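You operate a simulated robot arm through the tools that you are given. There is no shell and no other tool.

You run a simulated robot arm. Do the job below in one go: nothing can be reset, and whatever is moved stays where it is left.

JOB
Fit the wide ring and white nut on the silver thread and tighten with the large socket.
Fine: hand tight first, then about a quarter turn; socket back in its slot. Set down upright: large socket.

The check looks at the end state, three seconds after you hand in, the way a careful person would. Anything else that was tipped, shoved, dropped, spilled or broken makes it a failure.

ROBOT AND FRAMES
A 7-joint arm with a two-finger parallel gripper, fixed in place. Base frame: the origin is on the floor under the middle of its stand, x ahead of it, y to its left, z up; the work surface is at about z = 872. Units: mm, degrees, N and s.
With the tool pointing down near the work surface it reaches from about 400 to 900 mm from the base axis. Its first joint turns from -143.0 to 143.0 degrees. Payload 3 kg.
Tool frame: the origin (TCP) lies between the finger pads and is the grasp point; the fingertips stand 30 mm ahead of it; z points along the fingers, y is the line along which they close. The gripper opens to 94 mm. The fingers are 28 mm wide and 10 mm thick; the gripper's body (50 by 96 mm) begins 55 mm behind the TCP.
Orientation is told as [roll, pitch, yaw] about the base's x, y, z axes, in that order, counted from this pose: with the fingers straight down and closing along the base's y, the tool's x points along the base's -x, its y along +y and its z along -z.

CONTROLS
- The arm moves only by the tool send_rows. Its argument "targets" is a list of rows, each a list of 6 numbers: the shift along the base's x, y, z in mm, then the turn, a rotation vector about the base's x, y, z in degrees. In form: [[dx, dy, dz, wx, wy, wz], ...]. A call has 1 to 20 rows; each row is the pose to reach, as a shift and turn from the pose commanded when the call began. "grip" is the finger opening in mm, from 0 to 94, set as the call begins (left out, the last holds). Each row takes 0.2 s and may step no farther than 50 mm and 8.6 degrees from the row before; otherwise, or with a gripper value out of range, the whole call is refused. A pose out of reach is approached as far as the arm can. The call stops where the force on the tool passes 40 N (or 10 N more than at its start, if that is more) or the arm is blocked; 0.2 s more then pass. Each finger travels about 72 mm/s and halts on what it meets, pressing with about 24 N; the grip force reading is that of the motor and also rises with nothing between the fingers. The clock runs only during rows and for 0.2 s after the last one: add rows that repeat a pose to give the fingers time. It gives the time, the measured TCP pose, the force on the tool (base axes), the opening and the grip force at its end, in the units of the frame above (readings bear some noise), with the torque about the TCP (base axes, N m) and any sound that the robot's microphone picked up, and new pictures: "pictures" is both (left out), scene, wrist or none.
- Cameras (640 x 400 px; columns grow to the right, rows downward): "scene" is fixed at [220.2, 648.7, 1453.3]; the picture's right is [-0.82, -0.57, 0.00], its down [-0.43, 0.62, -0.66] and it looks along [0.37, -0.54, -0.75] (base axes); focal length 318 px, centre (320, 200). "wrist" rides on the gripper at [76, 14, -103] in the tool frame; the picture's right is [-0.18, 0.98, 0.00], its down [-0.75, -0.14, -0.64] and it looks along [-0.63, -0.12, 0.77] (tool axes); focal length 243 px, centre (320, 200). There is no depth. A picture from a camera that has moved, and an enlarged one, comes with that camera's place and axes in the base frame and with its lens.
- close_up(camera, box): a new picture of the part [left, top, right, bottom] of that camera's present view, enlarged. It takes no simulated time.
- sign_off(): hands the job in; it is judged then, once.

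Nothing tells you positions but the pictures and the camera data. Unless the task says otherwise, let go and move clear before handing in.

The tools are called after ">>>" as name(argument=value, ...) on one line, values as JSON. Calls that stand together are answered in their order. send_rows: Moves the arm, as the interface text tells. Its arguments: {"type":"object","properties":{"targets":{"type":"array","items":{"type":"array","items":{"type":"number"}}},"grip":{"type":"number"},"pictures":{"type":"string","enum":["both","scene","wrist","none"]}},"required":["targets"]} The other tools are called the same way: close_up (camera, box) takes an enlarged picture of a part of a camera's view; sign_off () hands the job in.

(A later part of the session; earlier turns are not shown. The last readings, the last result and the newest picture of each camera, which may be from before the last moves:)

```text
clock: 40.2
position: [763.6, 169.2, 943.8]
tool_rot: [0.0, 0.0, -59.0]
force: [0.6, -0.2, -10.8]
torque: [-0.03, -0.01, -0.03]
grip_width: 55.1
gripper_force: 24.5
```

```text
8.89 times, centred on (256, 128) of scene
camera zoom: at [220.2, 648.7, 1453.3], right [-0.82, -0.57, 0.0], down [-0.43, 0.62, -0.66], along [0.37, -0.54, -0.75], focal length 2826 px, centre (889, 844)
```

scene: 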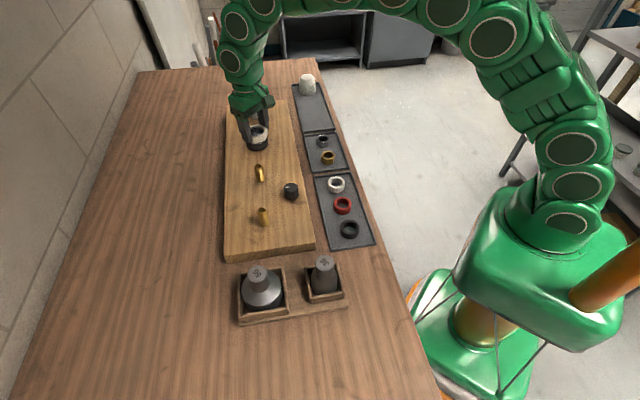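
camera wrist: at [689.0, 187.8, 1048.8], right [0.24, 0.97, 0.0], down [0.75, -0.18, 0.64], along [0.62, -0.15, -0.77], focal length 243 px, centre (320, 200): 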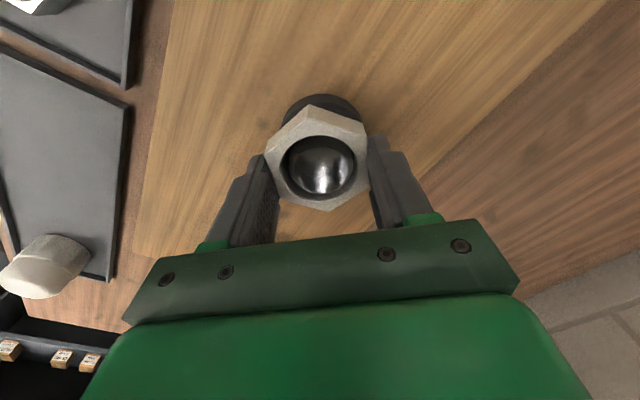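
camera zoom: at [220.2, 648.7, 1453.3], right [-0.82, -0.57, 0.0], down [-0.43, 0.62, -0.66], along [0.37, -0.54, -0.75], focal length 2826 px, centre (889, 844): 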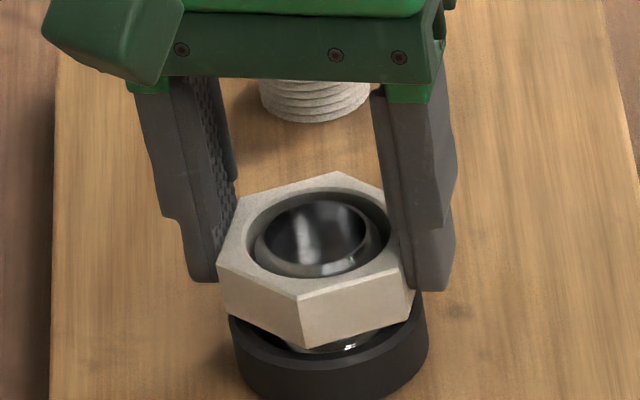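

The thread is pulling the nut down faster than I followed (-11 N, about 2.6 mm over 104°), so it's engaged. I'll continue clockwise with a steeper downward follow.

>>> send_rows(targets=[[-0.17, -0.09, -0.7, 0, 0, -8], [-0.35, -0.15, -1.0, 0, 0, -16], [-0.53, -0.18, -1.2, 0, 0, -24], [-0.72, -0.19, -1.4, 0, 0, -32], [-0.91, -0.18, -1.6, 0, 0, -40], [-1.09, -0.13, -1.8, 0, 0, -48], [-1.09, -0.13, -1.8, 0, 0, -48]], pictures="none")

>>> close_up(camera="scene", box=[232, 105, 280, 150])

```text
clock: 41.8
position: [761.8, 168.7, 942.7]
tool_rot: [-0.1, 0.0, -107.1]
force: [-0.5, 0.3, -12.7]
torque: [0.0, -0.01, 0.01]
grip_width: 54.8
gripper_force: 23.8
```

```text
8.89 times, centred on (256, 128) of scene
camera zoom: at [220.2, 648.7, 1453.3], right [-0.82, -0.57, 0.0], down [-0.43, 0.62, -0.66], along [0.37, -0.54, -0.75], focal length 2826 px, centre (889, 844)
```

zoom: 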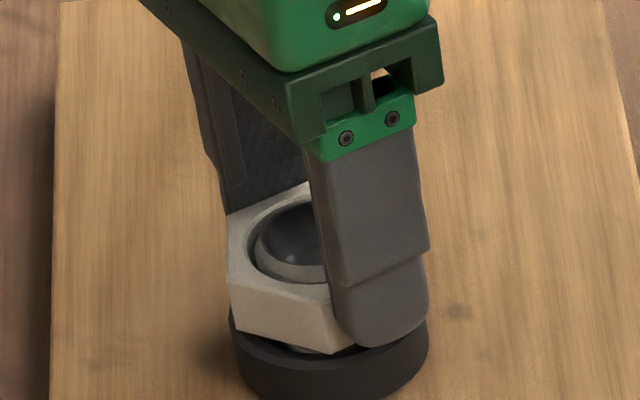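

>>> close_up(camera="wrist", box=[256, 110, 384, 210])

```text
4.00 times, centred on (320, 160) of wrist
camera zoom: at [798.8, 237.2, 1045.5], right [0.89, -0.46, 0.0], down [-0.36, -0.68, 0.64], along [-0.3, -0.57, -0.77], focal length 970 px, centre (320, 360)
```

zoom: 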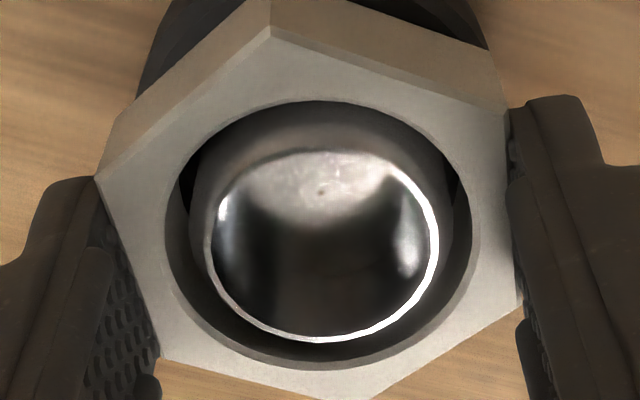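

>>> send_rows(targets=[[0, 0, -0.5, 0, 0, 0], [0, 0, -1, 0, 0, 0], [0, 0, -1, 0, 0, 0]], pictures="none")

```text
clock: 42.6
position: [763.8, 166.8, 941.4]
tool_rot: [0.0, 0.0, -107.1]
force: [0.4, -0.6, -10.8]
torque: [-0.04, -0.01, -0.04]
grip_width: 55.2
gripper_force: 23.4
```

>>> close_up(camera="wrist", box=[256, 110, 384, 210])

>>> close_up(camera="scene", box=[232, 105, 280, 150])

```text
4.00 times, centred on (320, 160) of wrist
camera zoom: at [798.7, 237.5, 1044.8], right [0.89, -0.46, 0.0], down [-0.36, -0.68, 0.64], along [-0.3, -0.57, -0.77], focal length 970 px, centre (320, 360)
```

zoom: 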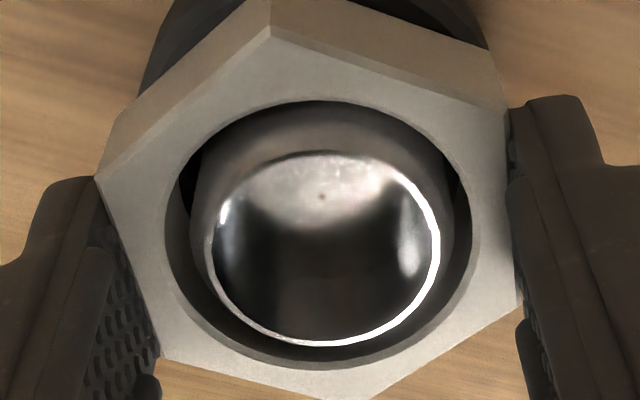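

```text
8.89 times, centred on (256, 128) of scene
camera zoom: at [220.2, 648.7, 1453.3], right [-0.82, -0.57, 0.0], down [-0.43, 0.62, -0.66], along [0.37, -0.54, -0.75], focal length 2826 px, centre (889, 844)
```

zoom: 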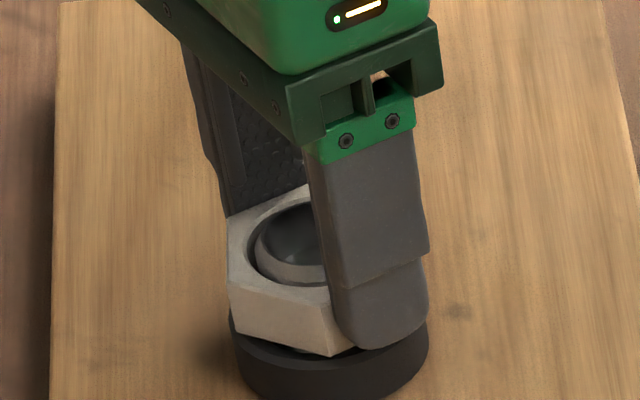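

>>> send_rows(targets=[[0, 0, 0, 0, 0, 0], [0, 0, 0, 0, 0, 0]], pictures="none")

>>> send_rows(targets=[[0, 0, 1, 0, 0, 0], [0, 0, 1, 0, 0, 0]], pictures="none")

>>> send_rows(targets=[[0, 0, -2, 0, 0, 0], [0, 0, -2, 0, 0, 0]], pictures="none")

```text
clock: 43.2
position: [763.0, 168.8, 942.7]
tool_rot: [0.0, 0.0, -107.0]
force: [-0.5, 0.9, -11.2]
torque: [0.01, 0.02, -0.03]
grip_width: 55.0
gripper_force: 23.7
```

```text
clock: 43.8
position: [761.2, 168.8, 942.5]
tool_rot: [0.0, 0.1, -107.1]
force: [0.1, 0.8, -13.1]
torque: [0.02, 0.0, 0.03]
grip_width: 55.1
gripper_force: 24.0
```

```text
clock: 44.4
position: [762.1, 168.8, 941.3]
tool_rot: [0.0, 0.0, -107.0]
force: [0.2, 0.3, -6.4]
torque: [-0.01, 0.0, -0.01]
grip_width: 55.1
gripper_force: 24.2
```

>>> send_rows(targets=[[0, 0, -1, 0, 0, 0], [0, 0, -1, 0, 0, 0], [0, 0, -1, 0, 0, 0]], pictures="none")

>>> send_rows(targets=[[0, 0, -1, 0, 0, 0], [0, 0, -1, 0, 0, 0], [0, 0, -1, 0, 0, 0]], pictures="none")

>>> close_up(camera="wrist", box=[256, 110, 384, 210])

>>> close_up(camera="scene", box=[232, 105, 280, 150])

```text
clock: 45.2
position: [761.7, 167.9, 939.0]
tool_rot: [0.0, -0.1, -107.1]
force: [-0.8, 0.1, -3.7]
torque: [-0.02, 0.02, 0.02]
grip_width: 55.3
gripper_force: 23.7
```

```text
clock: 46.0
position: [761.2, 167.4, 938.2]
tool_rot: [0.0, -0.1, -107.0]
force: [-0.3, -0.3, 1.5]
torque: [0.02, -0.04, 0.0]
grip_width: 54.7
gripper_force: 23.1
```

```text
4.00 times, centred on (320, 160) of wrist
camera zoom: at [798.0, 236.9, 1041.5], right [0.89, -0.46, 0.0], down [-0.36, -0.68, 0.64], along [-0.3, -0.57, -0.77], focal length 970 px, centre (320, 360)
```

zoom: 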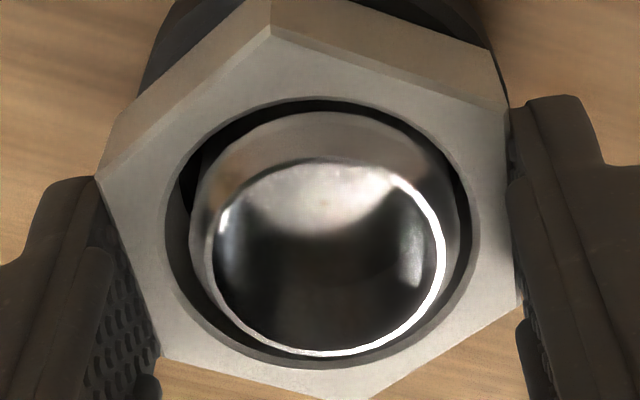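

```text
8.89 times, centred on (256, 128) of scene
camera zoom: at [220.2, 648.7, 1453.3], right [-0.82, -0.57, 0.0], down [-0.43, 0.62, -0.66], along [0.37, -0.54, -0.75], focal length 2826 px, centre (889, 844)
```

zoom: 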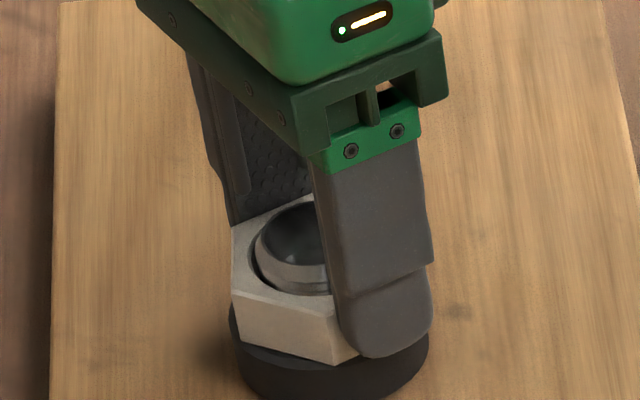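

Force against height shows the nut coupled to the thread, with its rest point at TCP z about 938.7 and a few mm left above the ring. I'll let go, rotate the gripper back 120° around the nut (a hex multiple) and regrip.

>>> send_rows(targets=[[0, 0, 0, 0, 0, 0], [0, 0, 0, 0, 0, 0], [0.4, 1.3, 0, 0, 0, 0], [0.4, 1.3, 0, 0, 0, 8], [0.4, 1.3, 0, 0, 0, 16], [0.4, 1.3, 0, 0, 0, 24], [0.4, 1.3, 0, 0, 0, 32], [0.4, 1.3, 0, 0, 0, 40], [0.4, 1.3, 0, 0, 0, 48], [0.4, 1.3, 0, 0, 0, 56], [0.4, 1.3, 0, 0, 0, 64], [0.4, 1.3, 0, 0, 0, 72], [0.4, 1.3, 0, 0, 0, 80], [0.4, 1.3, 0, 0, 0, 88], [0.4, 1.3, 0, 0, 0, 96], [0.4, 1.3, 0, 0, 0, 104], [0.4, 1.3, 0, 0, 0, 112], [0.4, 1.3, 0, 0, 0, 120], [0.4, 1.3, 0, 0, 0, 120]], grip=76)

>>> close_up(camera="wrist", box=[240, 100, 400, 220])

>>> close_up(camera="scene", box=[232, 105, 280, 150])

```text
clock: 50.0
position: [763.5, 169.2, 939.8]
tool_rot: [0.0, 0.0, 13.2]
force: [-0.2, 0.2, 0.0]
torque: [0.01, 0.02, 0.02]
grip_width: 75.9
gripper_force: 0.1
camera wrist: at [685.8, 166.1, 1042.2], right [-0.04, 1.0, 0.0], down [0.77, 0.03, 0.64], along [0.64, 0.03, -0.77], focal length 243 px, centre (320, 200)
```

scene: 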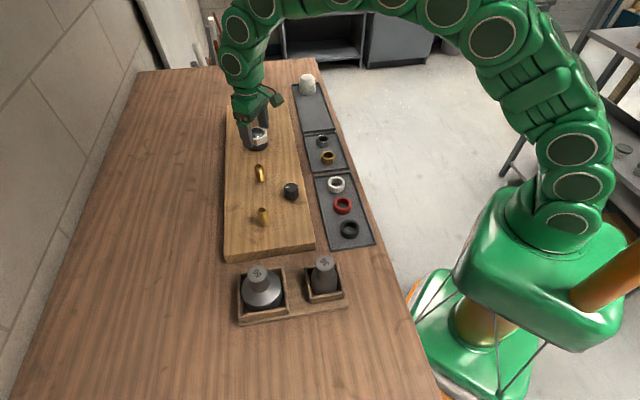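
wrist: 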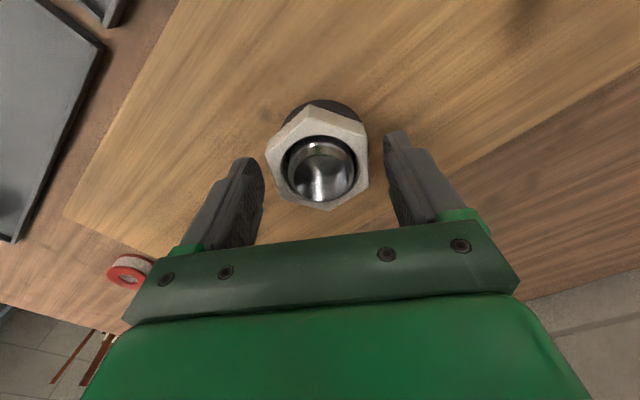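

```text
3.33 times, centred on (320, 160) of wrist
camera zoom: at [685.8, 166.1, 1042.2], right [-0.04, 1.0, 0.0], down [0.77, 0.03, 0.64], along [0.64, 0.03, -0.77], focal length 809 px, centre (320, 333)
```

zoom: 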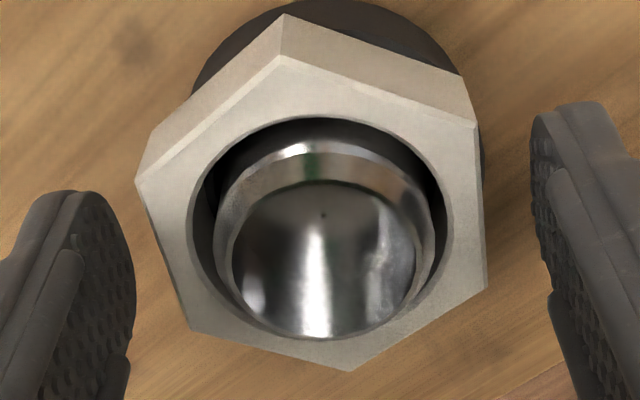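

```text
8.89 times, centred on (256, 128) of scene
camera zoom: at [220.2, 648.7, 1453.3], right [-0.82, -0.57, 0.0], down [-0.43, 0.62, -0.66], along [0.37, -0.54, -0.75], focal length 2826 px, centre (889, 844)
```

zoom: 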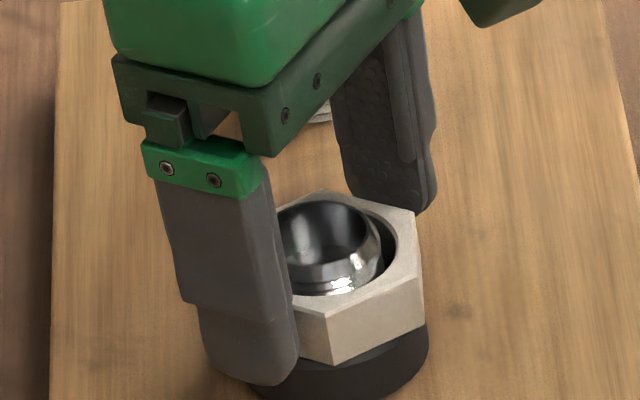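

The nut stays put on the thread, very near the ring. I'll regrip and continue clockwise in small increments while watching force and torque.

>>> send_rows(targets=[[0, 0, 0, 0, 0, 0], [0, 0, 0, 0, 0, 0], [0, 0, 0, 0, 0, 0]], grip=40, pictures="none")

>>> send_rows(targets=[[0, 0, -0.2, 0, 0, -8], [0, 0, -0.4, 0, 0, -16], [0, 0, -0.6, 0, 0, -24], [0, 0, -0.6, 0, 0, -24]], pictures="none")

```text
clock: 50.8
position: [762.6, 168.8, 939.7]
tool_rot: [0.0, 0.0, 13.0]
force: [0.5, -0.1, 0.1]
torque: [0.03, 0.0, 0.01]
grip_width: 55.2
gripper_force: 23.8
```

```text
clock: 51.8
position: [763.2, 169.7, 938.0]
tool_rot: [0.0, 0.0, -11.1]
force: [-1.3, -5.1, 10.6]
torque: [-0.23, 0.07, -0.11]
grip_width: 55.1
gripper_force: 23.6
```

>>> send_rows(targets=[[0, 0, 0, 0, 0, -8], [0, 0, 0, 0, 0, -16], [0, 0, 0, 0, 0, -24], [0, 0, 0, 0, 0, -24]], pictures="none")

>>> close_up(camera="scene", box=[232, 105, 280, 150])

>>> close_up(camera="wrist", box=[256, 110, 384, 210])

```text
clock: 52.8
position: [762.2, 169.2, 939.3]
tool_rot: [0.0, 0.0, -35.2]
force: [2.0, 4.3, 5.7]
torque: [0.09, -0.16, 0.01]
grip_width: 55.2
gripper_force: 24.0
```

```text
8.89 times, centred on (256, 128) of scene
camera zoom: at [220.2, 648.7, 1453.3], right [-0.82, -0.57, 0.0], down [-0.43, 0.62, -0.66], along [0.37, -0.54, -0.75], focal length 2826 px, centre (889, 844)
```

zoom: 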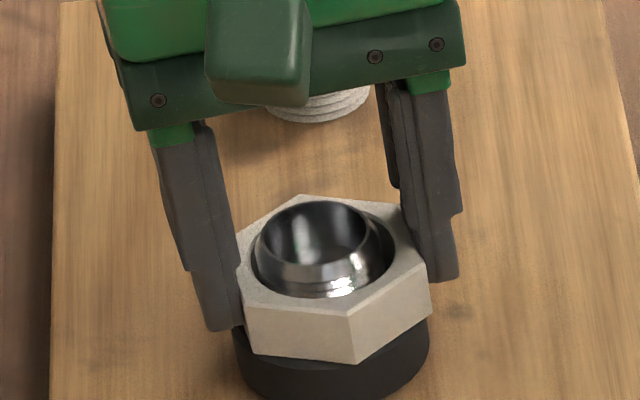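

```text
4.00 times, centred on (320, 160) of wrist
camera zoom: at [708.3, 225.3, 1041.5], right [0.72, 0.7, 0.0], down [0.54, -0.55, 0.64], along [0.45, -0.46, -0.77], focal length 970 px, centre (320, 360)
```

zoom: 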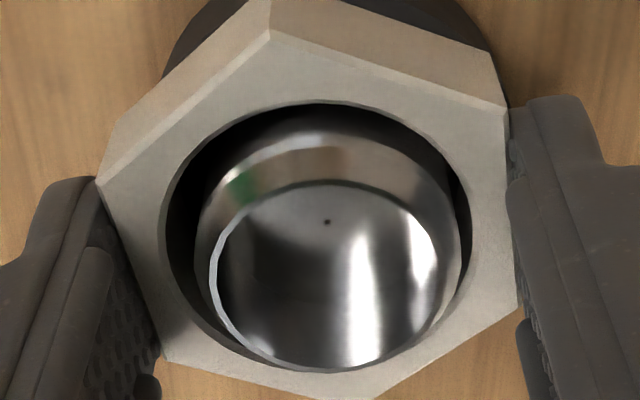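

>>> send_rows(targets=[[0, 0, 0.2, 0, 0, -8], [0, 0, 0.2, 0, 0, -16], [0, 0, 0.2, 0, 0, -24], [0, 0, 0.2, 0, 0, -24]], pictures="none")

>>> close_up(camera="scene", box=[232, 105, 280, 150])

>>> close_up(camera="wrist", box=[256, 110, 384, 210])

```text
clock: 53.8
position: [761.6, 170.5, 938.4]
tool_rot: [0.0, 0.0, -59.2]
force: [3.2, -1.1, 1.7]
torque: [-0.11, -0.16, 0.01]
grip_width: 55.3
gripper_force: 24.3
```

```text
8.89 times, centred on (256, 128) of scene
camera zoom: at [220.2, 648.7, 1453.3], right [-0.82, -0.57, 0.0], down [-0.43, 0.62, -0.66], along [0.37, -0.54, -0.75], focal length 2826 px, centre (889, 844)
```

zoom: 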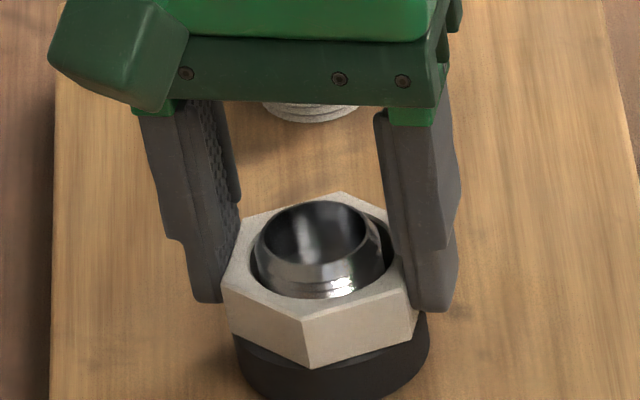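

```text
4.00 times, centred on (320, 160) of wrist
camera zoom: at [735.4, 242.7, 1041.3], right [0.94, 0.35, 0.0], down [0.27, -0.72, 0.64], along [0.22, -0.6, -0.77], focal length 970 px, centre (320, 360)
```

zoom: 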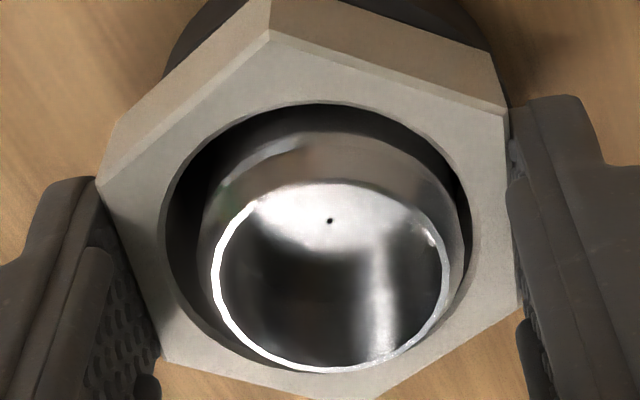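

The nut is down on the ring but sits about 3 mm off-centre from the stud, because the bore is loose. I'll centre it with a small shift and then keep turning clockwise about the stud axis while checking torque.

>>> send_rows(targets=[[1.2, -1.0, 0.2, 0, 0, 0], [2.5, -1.9, 0.2, 0, 0, 0], [2.5, -1.9, 0.2, 0, 0, 0], [2.5, -1.9, 0.2, 0, 0, 0]], pictures="none")

>>> close_up(camera="wrist", box=[256, 110, 384, 210])

>>> close_up(camera="scene", box=[232, 105, 280, 150])

```text
clock: 54.8
position: [764.7, 167.5, 939.4]
tool_rot: [-0.1, 0.0, -59.0]
force: [-11.9, 8.0, 14.1]
torque: [0.29, 0.4, 0.06]
grip_width: 55.2
gripper_force: 24.3
```

```text
4.00 times, centred on (320, 160) of wrist
camera zoom: at [737.7, 241.5, 1041.2], right [0.94, 0.35, 0.0], down [0.27, -0.72, 0.64], along [0.22, -0.6, -0.77], focal length 970 px, centre (320, 360)
```

zoom: 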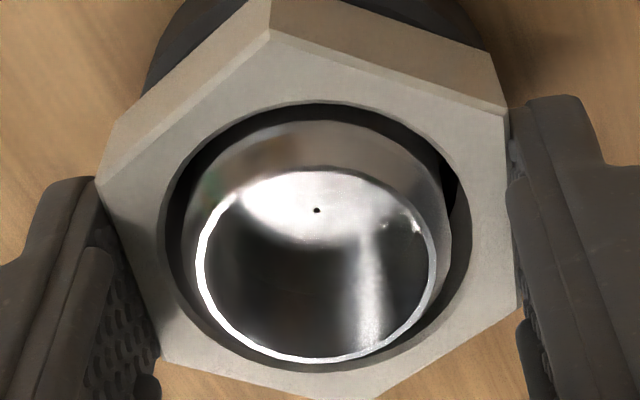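

```text
8.89 times, centred on (256, 128) of scene
camera zoom: at [220.2, 648.7, 1453.3], right [-0.82, -0.57, 0.0], down [-0.43, 0.62, -0.66], along [0.37, -0.54, -0.75], focal length 2826 px, centre (889, 844)
```

zoom: 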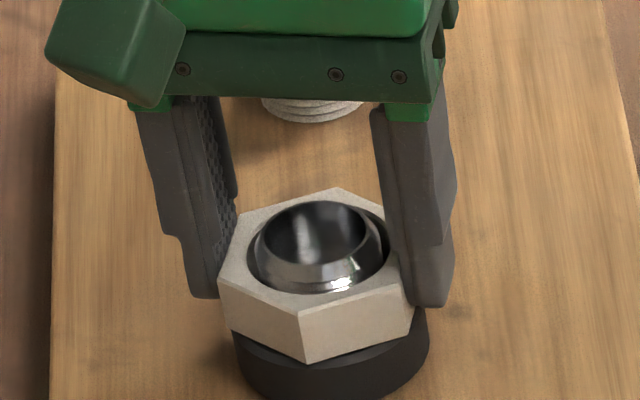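

>>> send_rows(targets=[[0, 0, 0.5, 0, 0, 0], [0, 0, 0.5, 0, 0, 0], [0, 0, 0.5, 0, 0, 0]], pictures="none")

>>> send_rows(targets=[[0, 0, 0.5, 0, 0, 0], [0, 0, 0.5, 0, 0, 0], [0, 0, 0.5, 0, 0, 0]], pictures="none")

>>> send_rows(targets=[[0, 0, 0.5, 0, 0, 0], [0, 0, 0.5, 0, 0, 0], [0, 0, 0.5, 0, 0, 0]], pictures="none")

>>> close_up(camera="scene", box=[232, 105, 280, 150])

```text
clock: 55.6
position: [765.0, 167.6, 937.1]
tool_rot: [0.0, 0.0, -58.9]
force: [0.2, 1.1, -1.5]
torque: [0.0, -0.01, 0.02]
grip_width: 54.9
gripper_force: 23.7
```

```text
clock: 56.4
position: [765.5, 167.5, 938.4]
tool_rot: [0.0, 0.1, -59.0]
force: [0.3, -0.3, -4.6]
torque: [0.0, 0.05, 0.01]
grip_width: 54.8
gripper_force: 24.0
```

```text
clock: 57.2
position: [765.1, 167.6, 940.6]
tool_rot: [0.0, 0.0, -59.0]
force: [-0.5, -0.6, -7.0]
torque: [-0.03, -0.03, 0.0]
grip_width: 55.1
gripper_force: 24.5
```

```text
8.89 times, centred on (256, 128) of scene
camera zoom: at [220.2, 648.7, 1453.3], right [-0.82, -0.57, 0.0], down [-0.43, 0.62, -0.66], along [0.37, -0.54, -0.75], focal length 2826 px, centre (889, 844)
```

zoom: 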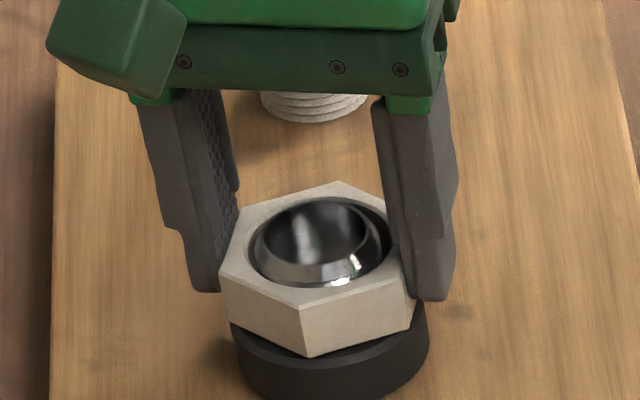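

>>> send_rows(targets=[[-0.17, -0.09, 0, 0, 0, -8], [-0.35, -0.15, 0, 0, 0, -16], [-0.53, -0.18, 0, 0, 0, -24], [-0.53, -0.18, 0, 0, 0, -24], [-0.53, -0.18, 0, 0, 0, -24]], pictures="none")

>>> close_up(camera="wrist", box=[256, 110, 384, 210])

>>> close_up(camera="scene", box=[232, 105, 280, 150])

```text
clock: 58.4
position: [765.4, 167.4, 939.5]
tool_rot: [0.1, 0.1, -82.9]
force: [-0.1, -0.2, -7.4]
torque: [-0.02, -0.01, 0.02]
grip_width: 55.2
gripper_force: 23.6
```

```text
4.00 times, centred on (320, 160) of wrist
camera zoom: at [769.8, 244.7, 1042.9], right [1.0, -0.06, 0.0], down [-0.05, -0.77, 0.64], along [-0.04, -0.64, -0.77], focal length 970 px, centre (320, 360)
```

zoom: 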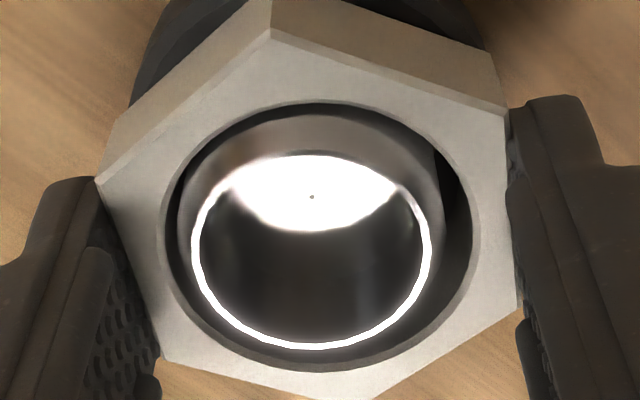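

```text
8.89 times, centred on (256, 128) of scene
camera zoom: at [220.2, 648.7, 1453.3], right [-0.82, -0.57, 0.0], down [-0.43, 0.62, -0.66], along [0.37, -0.54, -0.75], focal length 2826 px, centre (889, 844)
```

zoom: 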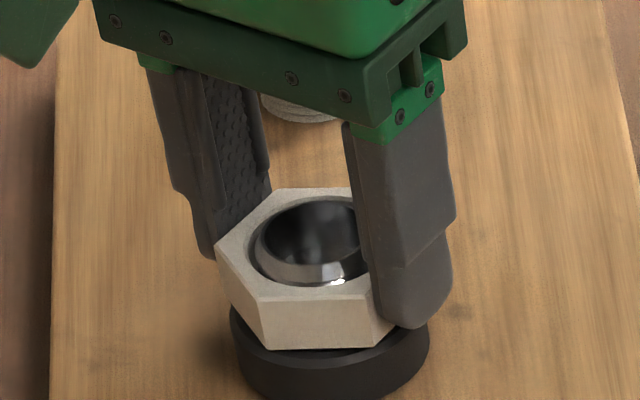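

The nut turns freely with almost no torque. I'll release it, swing the gripper back 120° and look closely at how the nut sits before regripping on centre.

>>> send_rows(targets=[[0, 0, -1.0, 0, 0, 0], [0, 0, -1.0, 0, 0, 0]], pictures="none")

>>> send_rows(targets=[[0, 0, 0, 0, 0, 0], [0, 0, 0, 0, 0, 0], [-0.2, 1.3, 0, 0, 0, 0], [-0.2, 1.3, 0, 0, 0, 8], [-0.2, 1.3, 0, 0, 0, 16], [-0.2, 1.3, 0, 0, 0, 24], [-0.2, 1.3, 0, 0, 0, 32], [-0.2, 1.3, 0, 0, 0, 40], [-0.2, 1.3, 0, 0, 0, 48], [-0.2, 1.3, 0, 0, 0, 56], [-0.2, 1.3, 0, 0, 0, 64], [-0.2, 1.3, 0, 0, 0, 72], [-0.2, 1.3, 0, 0, 0, 80], [-0.2, 1.3, 0, 0, 0, 88], [-0.2, 1.3, 0, 0, 0, 96], [-0.2, 1.3, 0, 0, 0, 104], [-0.2, 1.3, 0, 0, 0, 112], [-0.2, 1.3, 0, 0, 0, 120], [-0.2, 1.3, 0, 0, 0, 120], [-0.2, 1.3, 0, 0, 0, 120]], grip=78)

>>> close_up(camera="wrist", box=[240, 100, 400, 220])

>>> close_up(camera="scene", box=[232, 105, 280, 150])

```text
clock: 59.0
position: [763.7, 166.4, 939.0]
tool_rot: [0.0, 0.0, -83.0]
force: [1.1, -0.8, -4.3]
torque: [0.01, 0.0, 0.0]
grip_width: 55.2
gripper_force: 24.0
```

```text
clock: 63.2
position: [764.9, 168.7, 938.3]
tool_rot: [0.0, 0.1, 37.2]
force: [0.0, -0.4, -0.1]
torque: [0.01, 0.03, -0.02]
grip_width: 77.8
gripper_force: 0.0
camera wrist: at [695.6, 133.7, 1042.0], right [-0.45, 0.9, 0.0], down [0.69, 0.34, 0.64], along [0.57, 0.29, -0.77], focal length 243 px, centre (320, 200)
```

scene: 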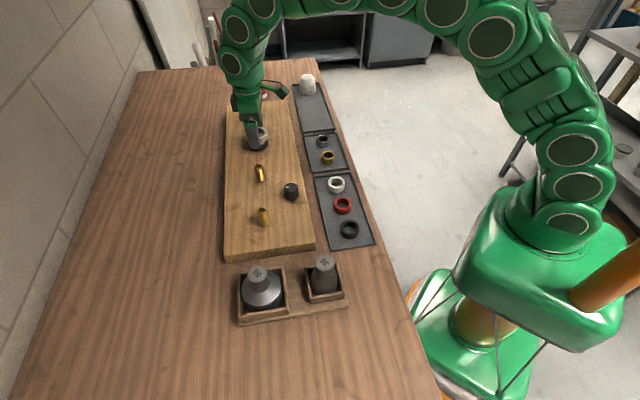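
wrist: 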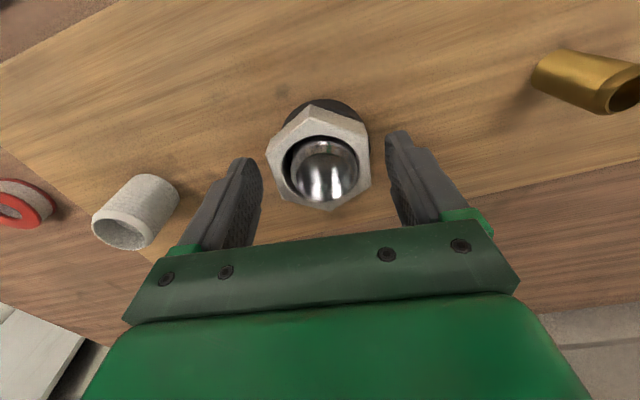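

```text
3.33 times, centred on (320, 160) of wrist
camera zoom: at [695.6, 133.7, 1042.0], right [-0.45, 0.9, 0.0], down [0.69, 0.34, 0.64], along [0.57, 0.29, -0.77], focal length 809 px, centre (320, 333)
```

zoom: 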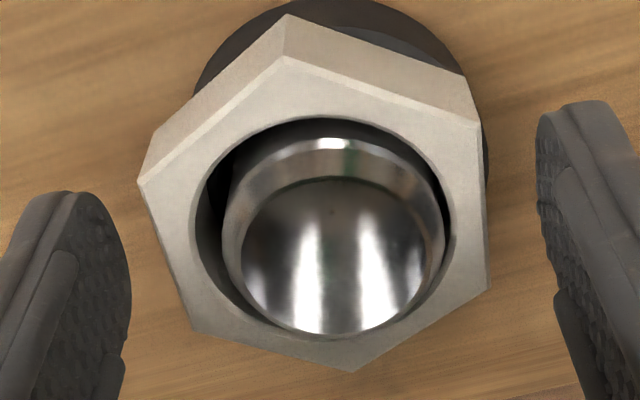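

```text
8.89 times, centred on (256, 128) of scene
camera zoom: at [220.2, 648.7, 1453.3], right [-0.82, -0.57, 0.0], down [-0.43, 0.62, -0.66], along [0.37, -0.54, -0.75], focal length 2826 px, centre (889, 844)
```

zoom: 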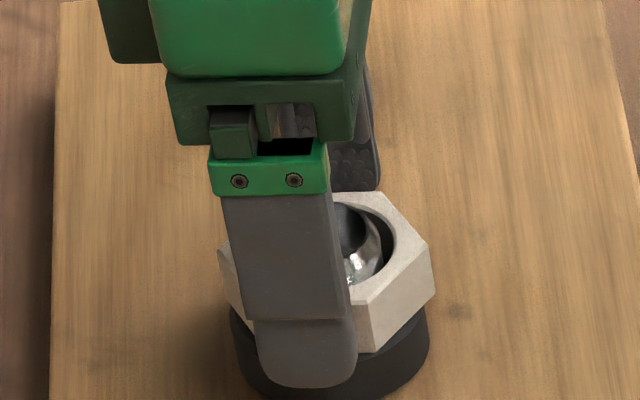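

The nut rests level on the ring with radial play. To learn how the thread behaves, I'll regrip, lift it slightly to feel the pull, then turn a little counter-clockwise and see whether the pull changes.

>>> send_rows(targets=[[0, 0, 0, 0, 0, 0], [0, 0, 0, 0, 0, 0], [0, 0, 0, 0, 0, 0]], grip=40, pictures="none")

>>> send_rows(targets=[[0, 0, 1, 0, 0, 0], [0, 0, 1.5, 0, 0, 0], [0, 0, 1.5, 0, 0, 0]], pictures="none")

>>> send_rows(targets=[[0, 0, 0, 0, 0, 8], [0, 0, 0, 0, 0, 16], [0, 0, 0, 0, 0, 24], [0, 0, 0, 0, 0, 24]], pictures="none")

>>> send_rows(targets=[[0, 0, 0, 0, 0, -8], [0, 0, 0, 0, 0, -16], [0, 0, 0, 0, 0, -24], [0, 0, 0, 0, 0, -32], [0, 0, 0, 0, 0, -40], [0, 0, 0, 0, 0, -48], [0, 0, 0, 0, 0, -48]], pictures="none")

```text
clock: 64.0
position: [764.6, 168.7, 939.0]
tool_rot: [0.0, 0.1, 37.0]
force: [-2.4, 1.9, -0.1]
torque: [0.03, 0.03, -0.03]
grip_width: 55.1
gripper_force: 23.4
```

```text
clock: 64.8
position: [764.4, 168.9, 940.2]
tool_rot: [-0.1, 0.0, 37.0]
force: [0.7, 1.4, -7.8]
torque: [-0.02, -0.01, 0.04]
grip_width: 55.1
gripper_force: 24.3
```

```text
clock: 65.8
position: [764.2, 167.5, 939.8]
tool_rot: [0.0, 0.1, 61.1]
force: [0.0, 0.1, -6.5]
torque: [0.0, -0.03, 0.01]
grip_width: 54.9
gripper_force: 23.6
```

```text
clock: 67.4
position: [763.8, 168.4, 940.5]
tool_rot: [0.0, -0.1, 12.9]
force: [0.4, 0.2, -5.8]
torque: [-0.03, -0.02, -0.01]
grip_width: 55.0
gripper_force: 24.0
```

>>> close_up(camera="wrist", box=[240, 100, 400, 220])

>>> close_up(camera="scene", box=[232, 105, 280, 150])

```text
3.33 times, centred on (320, 160) of wrist
camera zoom: at [686.7, 166.1, 1043.2], right [-0.04, 1.0, 0.0], down [0.77, 0.03, 0.64], along [0.64, 0.03, -0.77], focal length 809 px, centre (320, 333)
```

zoom: 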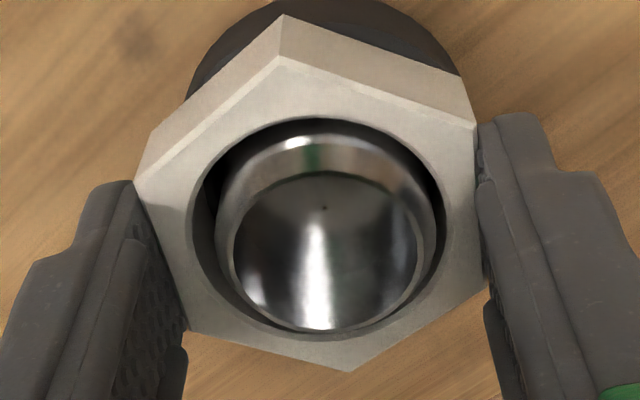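

```text
8.89 times, centred on (256, 128) of scene
camera zoom: at [220.2, 648.7, 1453.3], right [-0.82, -0.57, 0.0], down [-0.43, 0.62, -0.66], along [0.37, -0.54, -0.75], focal length 2826 px, centre (889, 844)
```

zoom: 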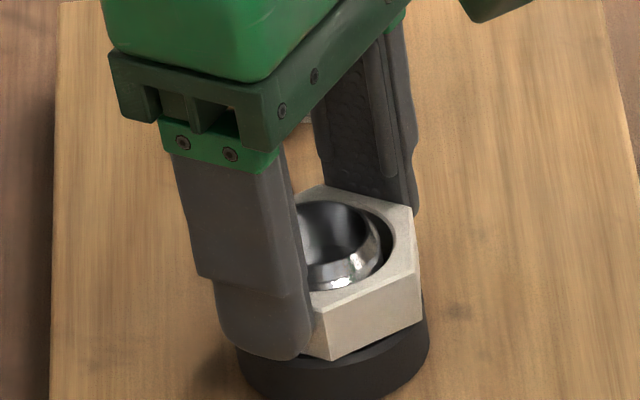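

>>> close_up(camera="scene", box=[240, 122, 272, 152])

>>> send_rows(targets=[[0, 0, -1, 0, 0, 0], [0, 0, -1.5, 0, 0, 0], [0, 0, -1.5, 0, 0, 0]], pictures="none")

>>> close_up(camera="scene", box=[240, 122, 272, 152])

```text
13.33 times, centred on (256, 137) of scene
camera zoom: at [220.2, 648.7, 1453.3], right [-0.82, -0.57, 0.0], down [-0.43, 0.62, -0.66], along [0.37, -0.54, -0.75], focal length 4239 px, centre (1173, 1040)
```

zoom: 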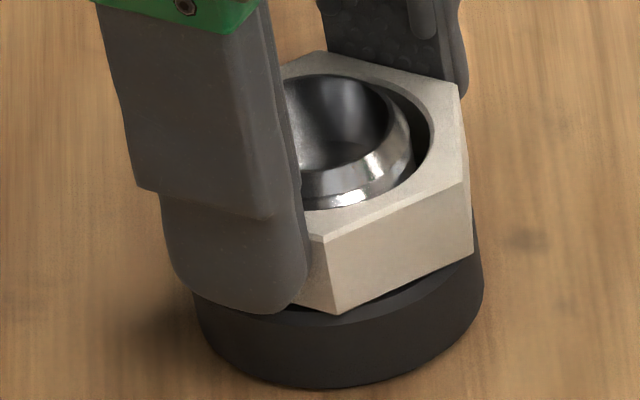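

```text
clock: 68.2
position: [764.0, 168.9, 939.4]
tool_rot: [0.0, 0.1, 12.9]
force: [-0.5, -0.2, -2.4]
torque: [0.0, -0.01, 0.0]
grip_width: 55.2
gripper_force: 24.8
```

```text
13.33 times, centred on (256, 137) of scene
camera zoom: at [220.2, 648.7, 1453.3], right [-0.82, -0.57, 0.0], down [-0.43, 0.62, -0.66], along [0.37, -0.54, -0.75], focal length 4239 px, centre (1173, 1040)
```

zoom: 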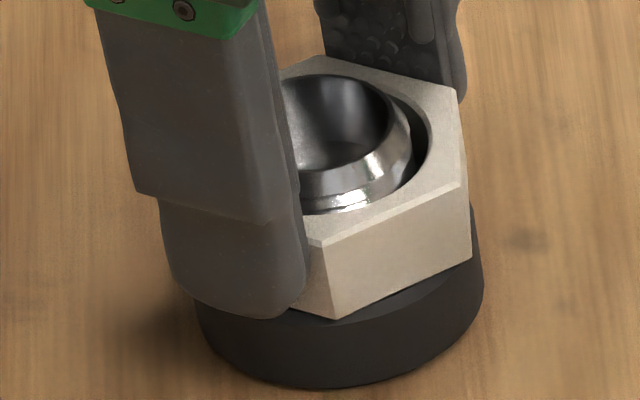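

The pull on the nut doesn't depend on rotation so far. I'll release, back well away, and take a clear, unobstructed look at the nut, ring and stud.

>>> send_rows(targets=[[0, 0, 0, 0, 0, 0], [0, 0, 0, 0, 0, 0], [0, 0, 30, 0, 0, 0], [0, 0, 70, 0, 0, 0], [0, 0, 110, 0, 0, 0], [0, 0, 110, 0, 0, 0], [0, 0, 110, 0, 0, 0]], grip=84)

>>> close_up(camera="scene", box=[240, 122, 272, 152])

>>> close_up(camera="wrist", box=[270, 50, 370, 125])

```text
clock: 69.8
position: [764.4, 166.9, 1047.7]
tool_rot: [0.0, 0.0, 13.0]
force: [0.6, -0.2, 0.2]
torque: [-0.01, 0.0, 0.01]
grip_width: 84.1
gripper_force: 0.0
camera wrist: at [686.7, 164.9, 1150.2], right [-0.04, 1.0, 0.0], down [0.77, 0.03, 0.64], along [0.64, 0.03, -0.77], focal length 243 px, centre (320, 200)
```

scene: 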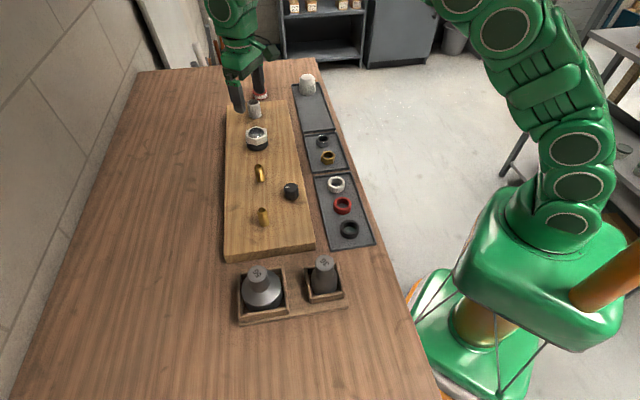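
wrist: 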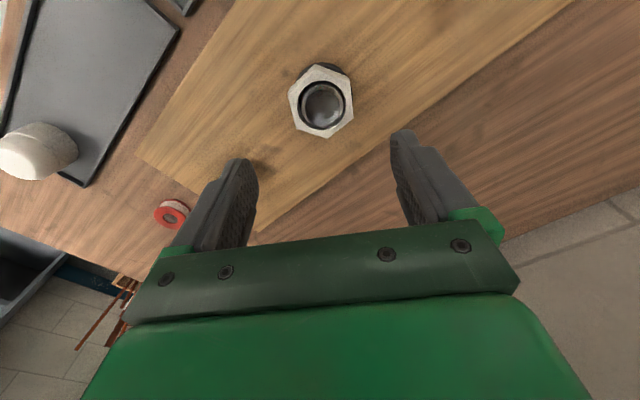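

```text
13.33 times, centred on (256, 137) of scene
camera zoom: at [220.2, 648.7, 1453.3], right [-0.82, -0.57, 0.0], down [-0.43, 0.62, -0.66], along [0.37, -0.54, -0.75], focal length 4239 px, centre (1173, 1040)
```

zoom: 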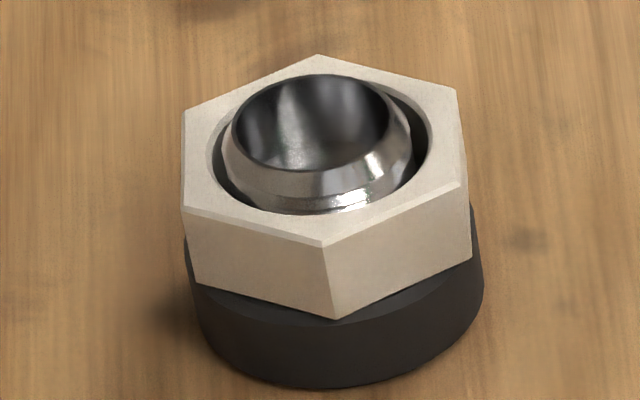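

```text
5.33 times, centred on (320, 88) of wrist
camera zoom: at [686.7, 164.9, 1150.2], right [-0.04, 1.0, 0.0], down [0.77, 0.03, 0.64], along [0.64, 0.03, -0.77], focal length 1294 px, centre (320, 800)
```

zoom: 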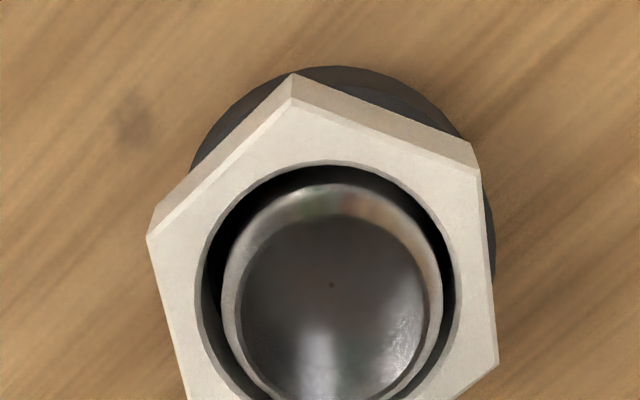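

With the gripper clear, the nut sits level on the ring, concentric with the stud and with the stud poking up through it. I'll regrip on centre with the gripper wound counter-clockwise (yaw 73), so I have a long clockwise sweep for hand-tightening.

>>> send_rows(targets=[[-0.4, 1.65, 0, 0, 0, 8], [-0.4, 1.65, 0, 0, 0, 16], [-0.4, 1.65, 0, 0, 0, 24], [-0.4, 1.65, 0, 0, 0, 32], [-0.4, 1.65, 0, 0, 0, 40], [-0.4, 1.65, 0, 0, 0, 48], [-0.4, 1.65, 0, 0, 0, 56], [-0.4, 1.65, 0, 0, 0, 60], [-0.4, 1.65, -40, 0, 0, 60], [-0.4, 1.65, -75, 0, 0, 60], [-0.4, 1.65, -75, 0, 0, 60], [-0.4, 1.65, -75, 0, 0, 60]], grip=78)

>>> close_up(camera="wrist", box=[240, 80, 400, 200])

```text
clock: 72.4
position: [763.6, 173.1, 973.7]
tool_rot: [0.1, 0.0, 73.0]
force: [0.1, 0.9, 0.4]
torque: [0.0, -0.04, -0.04]
grip_width: 78.1
gripper_force: 0.1
camera wrist: at [728.8, 104.0, 1076.2], right [-0.89, 0.46, 0.0], down [0.36, 0.68, 0.64], along [0.3, 0.57, -0.77], focal length 243 px, centre (320, 200)
```

scene: 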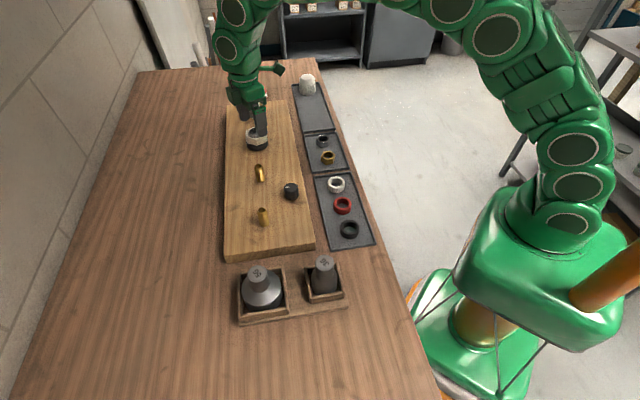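
wrist: 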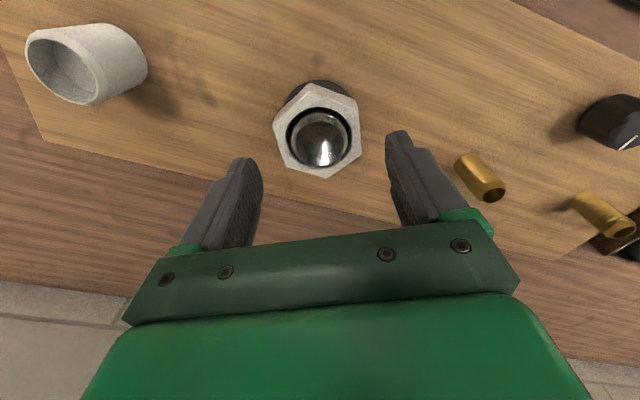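

```text
3.33 times, centred on (320, 140) of wrist
camera zoom: at [728.8, 104.0, 1076.2], right [-0.89, 0.46, 0.0], down [0.36, 0.68, 0.64], along [0.3, 0.57, -0.77], focal length 809 px, centre (320, 400)
```

zoom: 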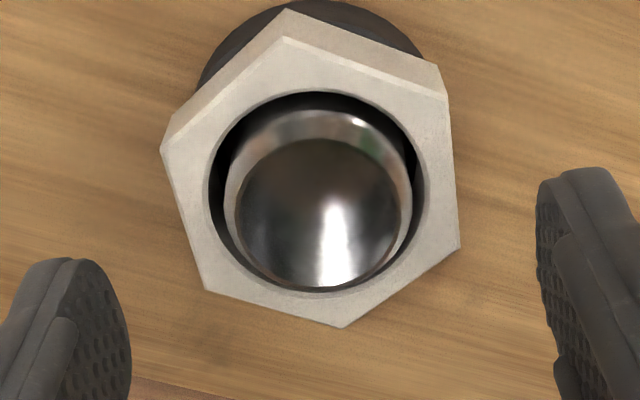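

>>> send_rows(targets=[[-0.6, -1.9, 0, 0, 0, 0], [-0.6, -1.9, -15, 0, 0, 0], [-0.6, -1.9, -28, 0, 0, 0], [-0.6, -1.9, -35.2, 0, 0, 0], [-0.6, -1.9, -35.2, 0, 0, 0], [-0.6, -1.9, -35.2, 0, 0, 0]], pictures="none")

>>> send_rows(targets=[[0, 0, 0, 0, 0, 0], [0, 0, 0, 0, 0, 0], [0, 0, 0, 0, 0, 0]], grip=40, pictures="none")

>>> close_up(camera="wrist", box=[240, 100, 400, 220])

```text
clock: 73.8
position: [765.3, 167.7, 939.3]
tool_rot: [-0.1, -0.1, 73.0]
force: [0.5, -0.3, -0.7]
torque: [0.02, 0.0, 0.01]
grip_width: 78.1
gripper_force: 0.1
```

```text
clock: 74.6
position: [764.8, 168.3, 940.5]
tool_rot: [0.0, -0.1, 73.0]
force: [-7.9, 2.0, 10.5]
torque: [0.08, 0.29, 0.0]
grip_width: 54.8
gripper_force: 24.0
```

```text
3.33 times, centred on (320, 160) of wrist
camera zoom: at [729.2, 100.6, 1042.7], right [-0.89, 0.46, 0.0], down [0.36, 0.68, 0.64], along [0.3, 0.57, -0.77], focal length 809 px, centre (320, 333)
```

zoom: 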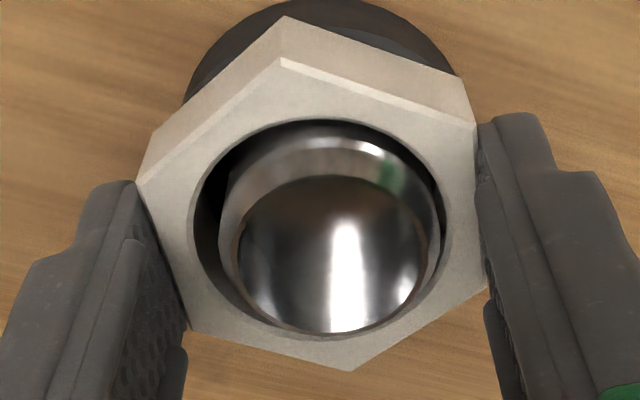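

Closing pushed the nut slightly off-centre: lateral force -8 N, upward 10 N, and the image shows the stud 1.9 mm to one side. I'll shift the gripper toward the stud centre until the forces vanish.

>>> send_rows(targets=[[-0.9, 0.3, 0, 0, 0, 0], [-1.7, 0.5, 0, 0, 0, 0], [-1.7, 0.5, 0, 0, 0, 0], [-1.7, 0.5, 0, 0, 0, 0]], pictures="none")

>>> close_up(camera="wrist", box=[240, 100, 400, 220])

```text
clock: 75.6
position: [762.8, 169.7, 941.0]
tool_rot: [0.0, 0.0, 73.0]
force: [4.4, -7.3, 8.3]
torque: [-0.25, -0.21, -0.01]
grip_width: 55.3
gripper_force: 24.4
```

```text
3.33 times, centred on (320, 160) of wrist
camera zoom: at [726.8, 101.1, 1042.7], right [-0.89, 0.46, 0.0], down [0.36, 0.68, 0.64], along [0.3, 0.57, -0.77], focal length 809 px, centre (320, 333)
```

zoom: 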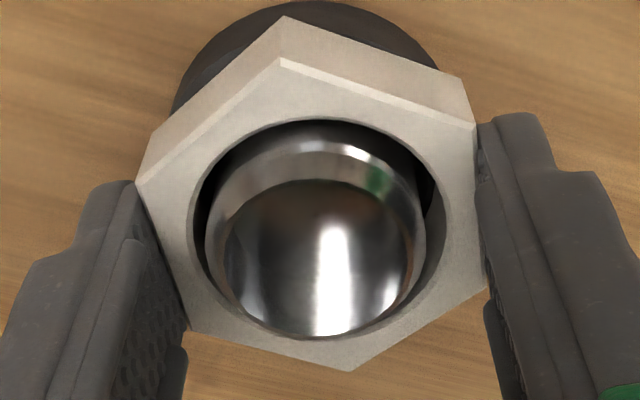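

>>> send_rows(targets=[[0, 0, 0.4, 0, 0, 0], [0, 0, 0.4, 0, 0, 0], [0, 0, 0.4, 0, 0, 0]], pictures="none")

>>> send_rows(targets=[[0, 0, 0, 0, 0, -8], [0, 0, 0, 0, 0, -8]], pictures="none")

>>> send_rows(targets=[[0, 0, 0, 0, 0, -8], [0, 0, 0, 0, 0, -16], [0, 0, 0, 0, 0, -16]], pictures="none")

```text
clock: 76.4
position: [762.6, 169.1, 939.4]
tool_rot: [0.0, 0.0, 73.0]
force: [-0.2, -8.1, 15.4]
torque: [-0.25, -0.06, 0.01]
grip_width: 55.1
gripper_force: 23.8
```

```text
clock: 77.0
position: [761.9, 170.3, 938.4]
tool_rot: [0.1, 0.0, 64.9]
force: [0.7, 6.3, 5.3]
torque: [0.23, -0.08, -0.02]
grip_width: 55.1
gripper_force: 24.0
```

```text
clock: 77.8
position: [762.5, 168.1, 939.8]
tool_rot: [0.0, -0.1, 48.9]
force: [-3.7, -0.7, 2.5]
torque: [0.06, 0.09, 0.02]
grip_width: 55.2
gripper_force: 23.7
```

>>> send_rows(targets=[[0, 0, 0, 0, 0, -8], [0, 0, 0, 0, 0, -16], [0, 0, 0, 0, 0, -24], [0, 0, 0, 0, 0, -24]], pictures="none")

>>> close_up(camera="wrist", box=[240, 100, 400, 220])

>>> close_up(camera="scene", box=[240, 122, 272, 152])

```text
clock: 78.8
position: [762.6, 168.3, 939.2]
tool_rot: [-0.1, -0.1, 24.9]
force: [0.3, 1.2, -3.4]
torque: [0.01, 0.0, 0.01]
grip_width: 55.1
gripper_force: 24.4
```

```text
3.33 times, centred on (320, 160) of wrist
camera zoom: at [687.7, 149.6, 1042.5], right [-0.25, 0.97, 0.0], down [0.74, 0.19, 0.64], along [0.62, 0.16, -0.77], focal length 809 px, centre (320, 333)
```

zoom: 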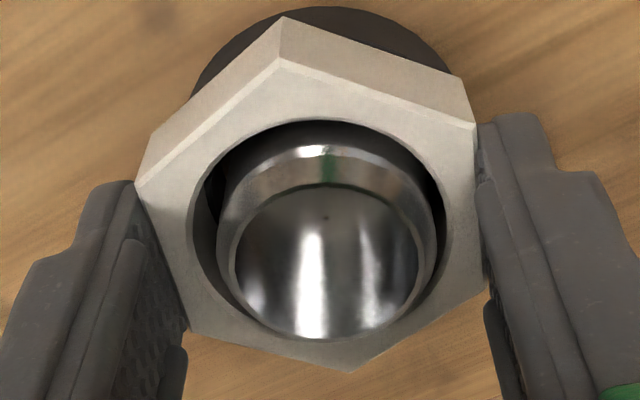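

```text
13.33 times, centred on (256, 137) of scene
camera zoom: at [220.2, 648.7, 1453.3], right [-0.82, -0.57, 0.0], down [-0.43, 0.62, -0.66], along [0.37, -0.54, -0.75], focal length 4239 px, centre (1173, 1040)
```

zoom: 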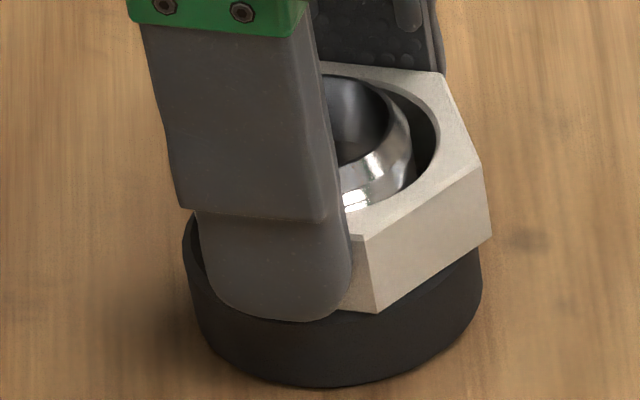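

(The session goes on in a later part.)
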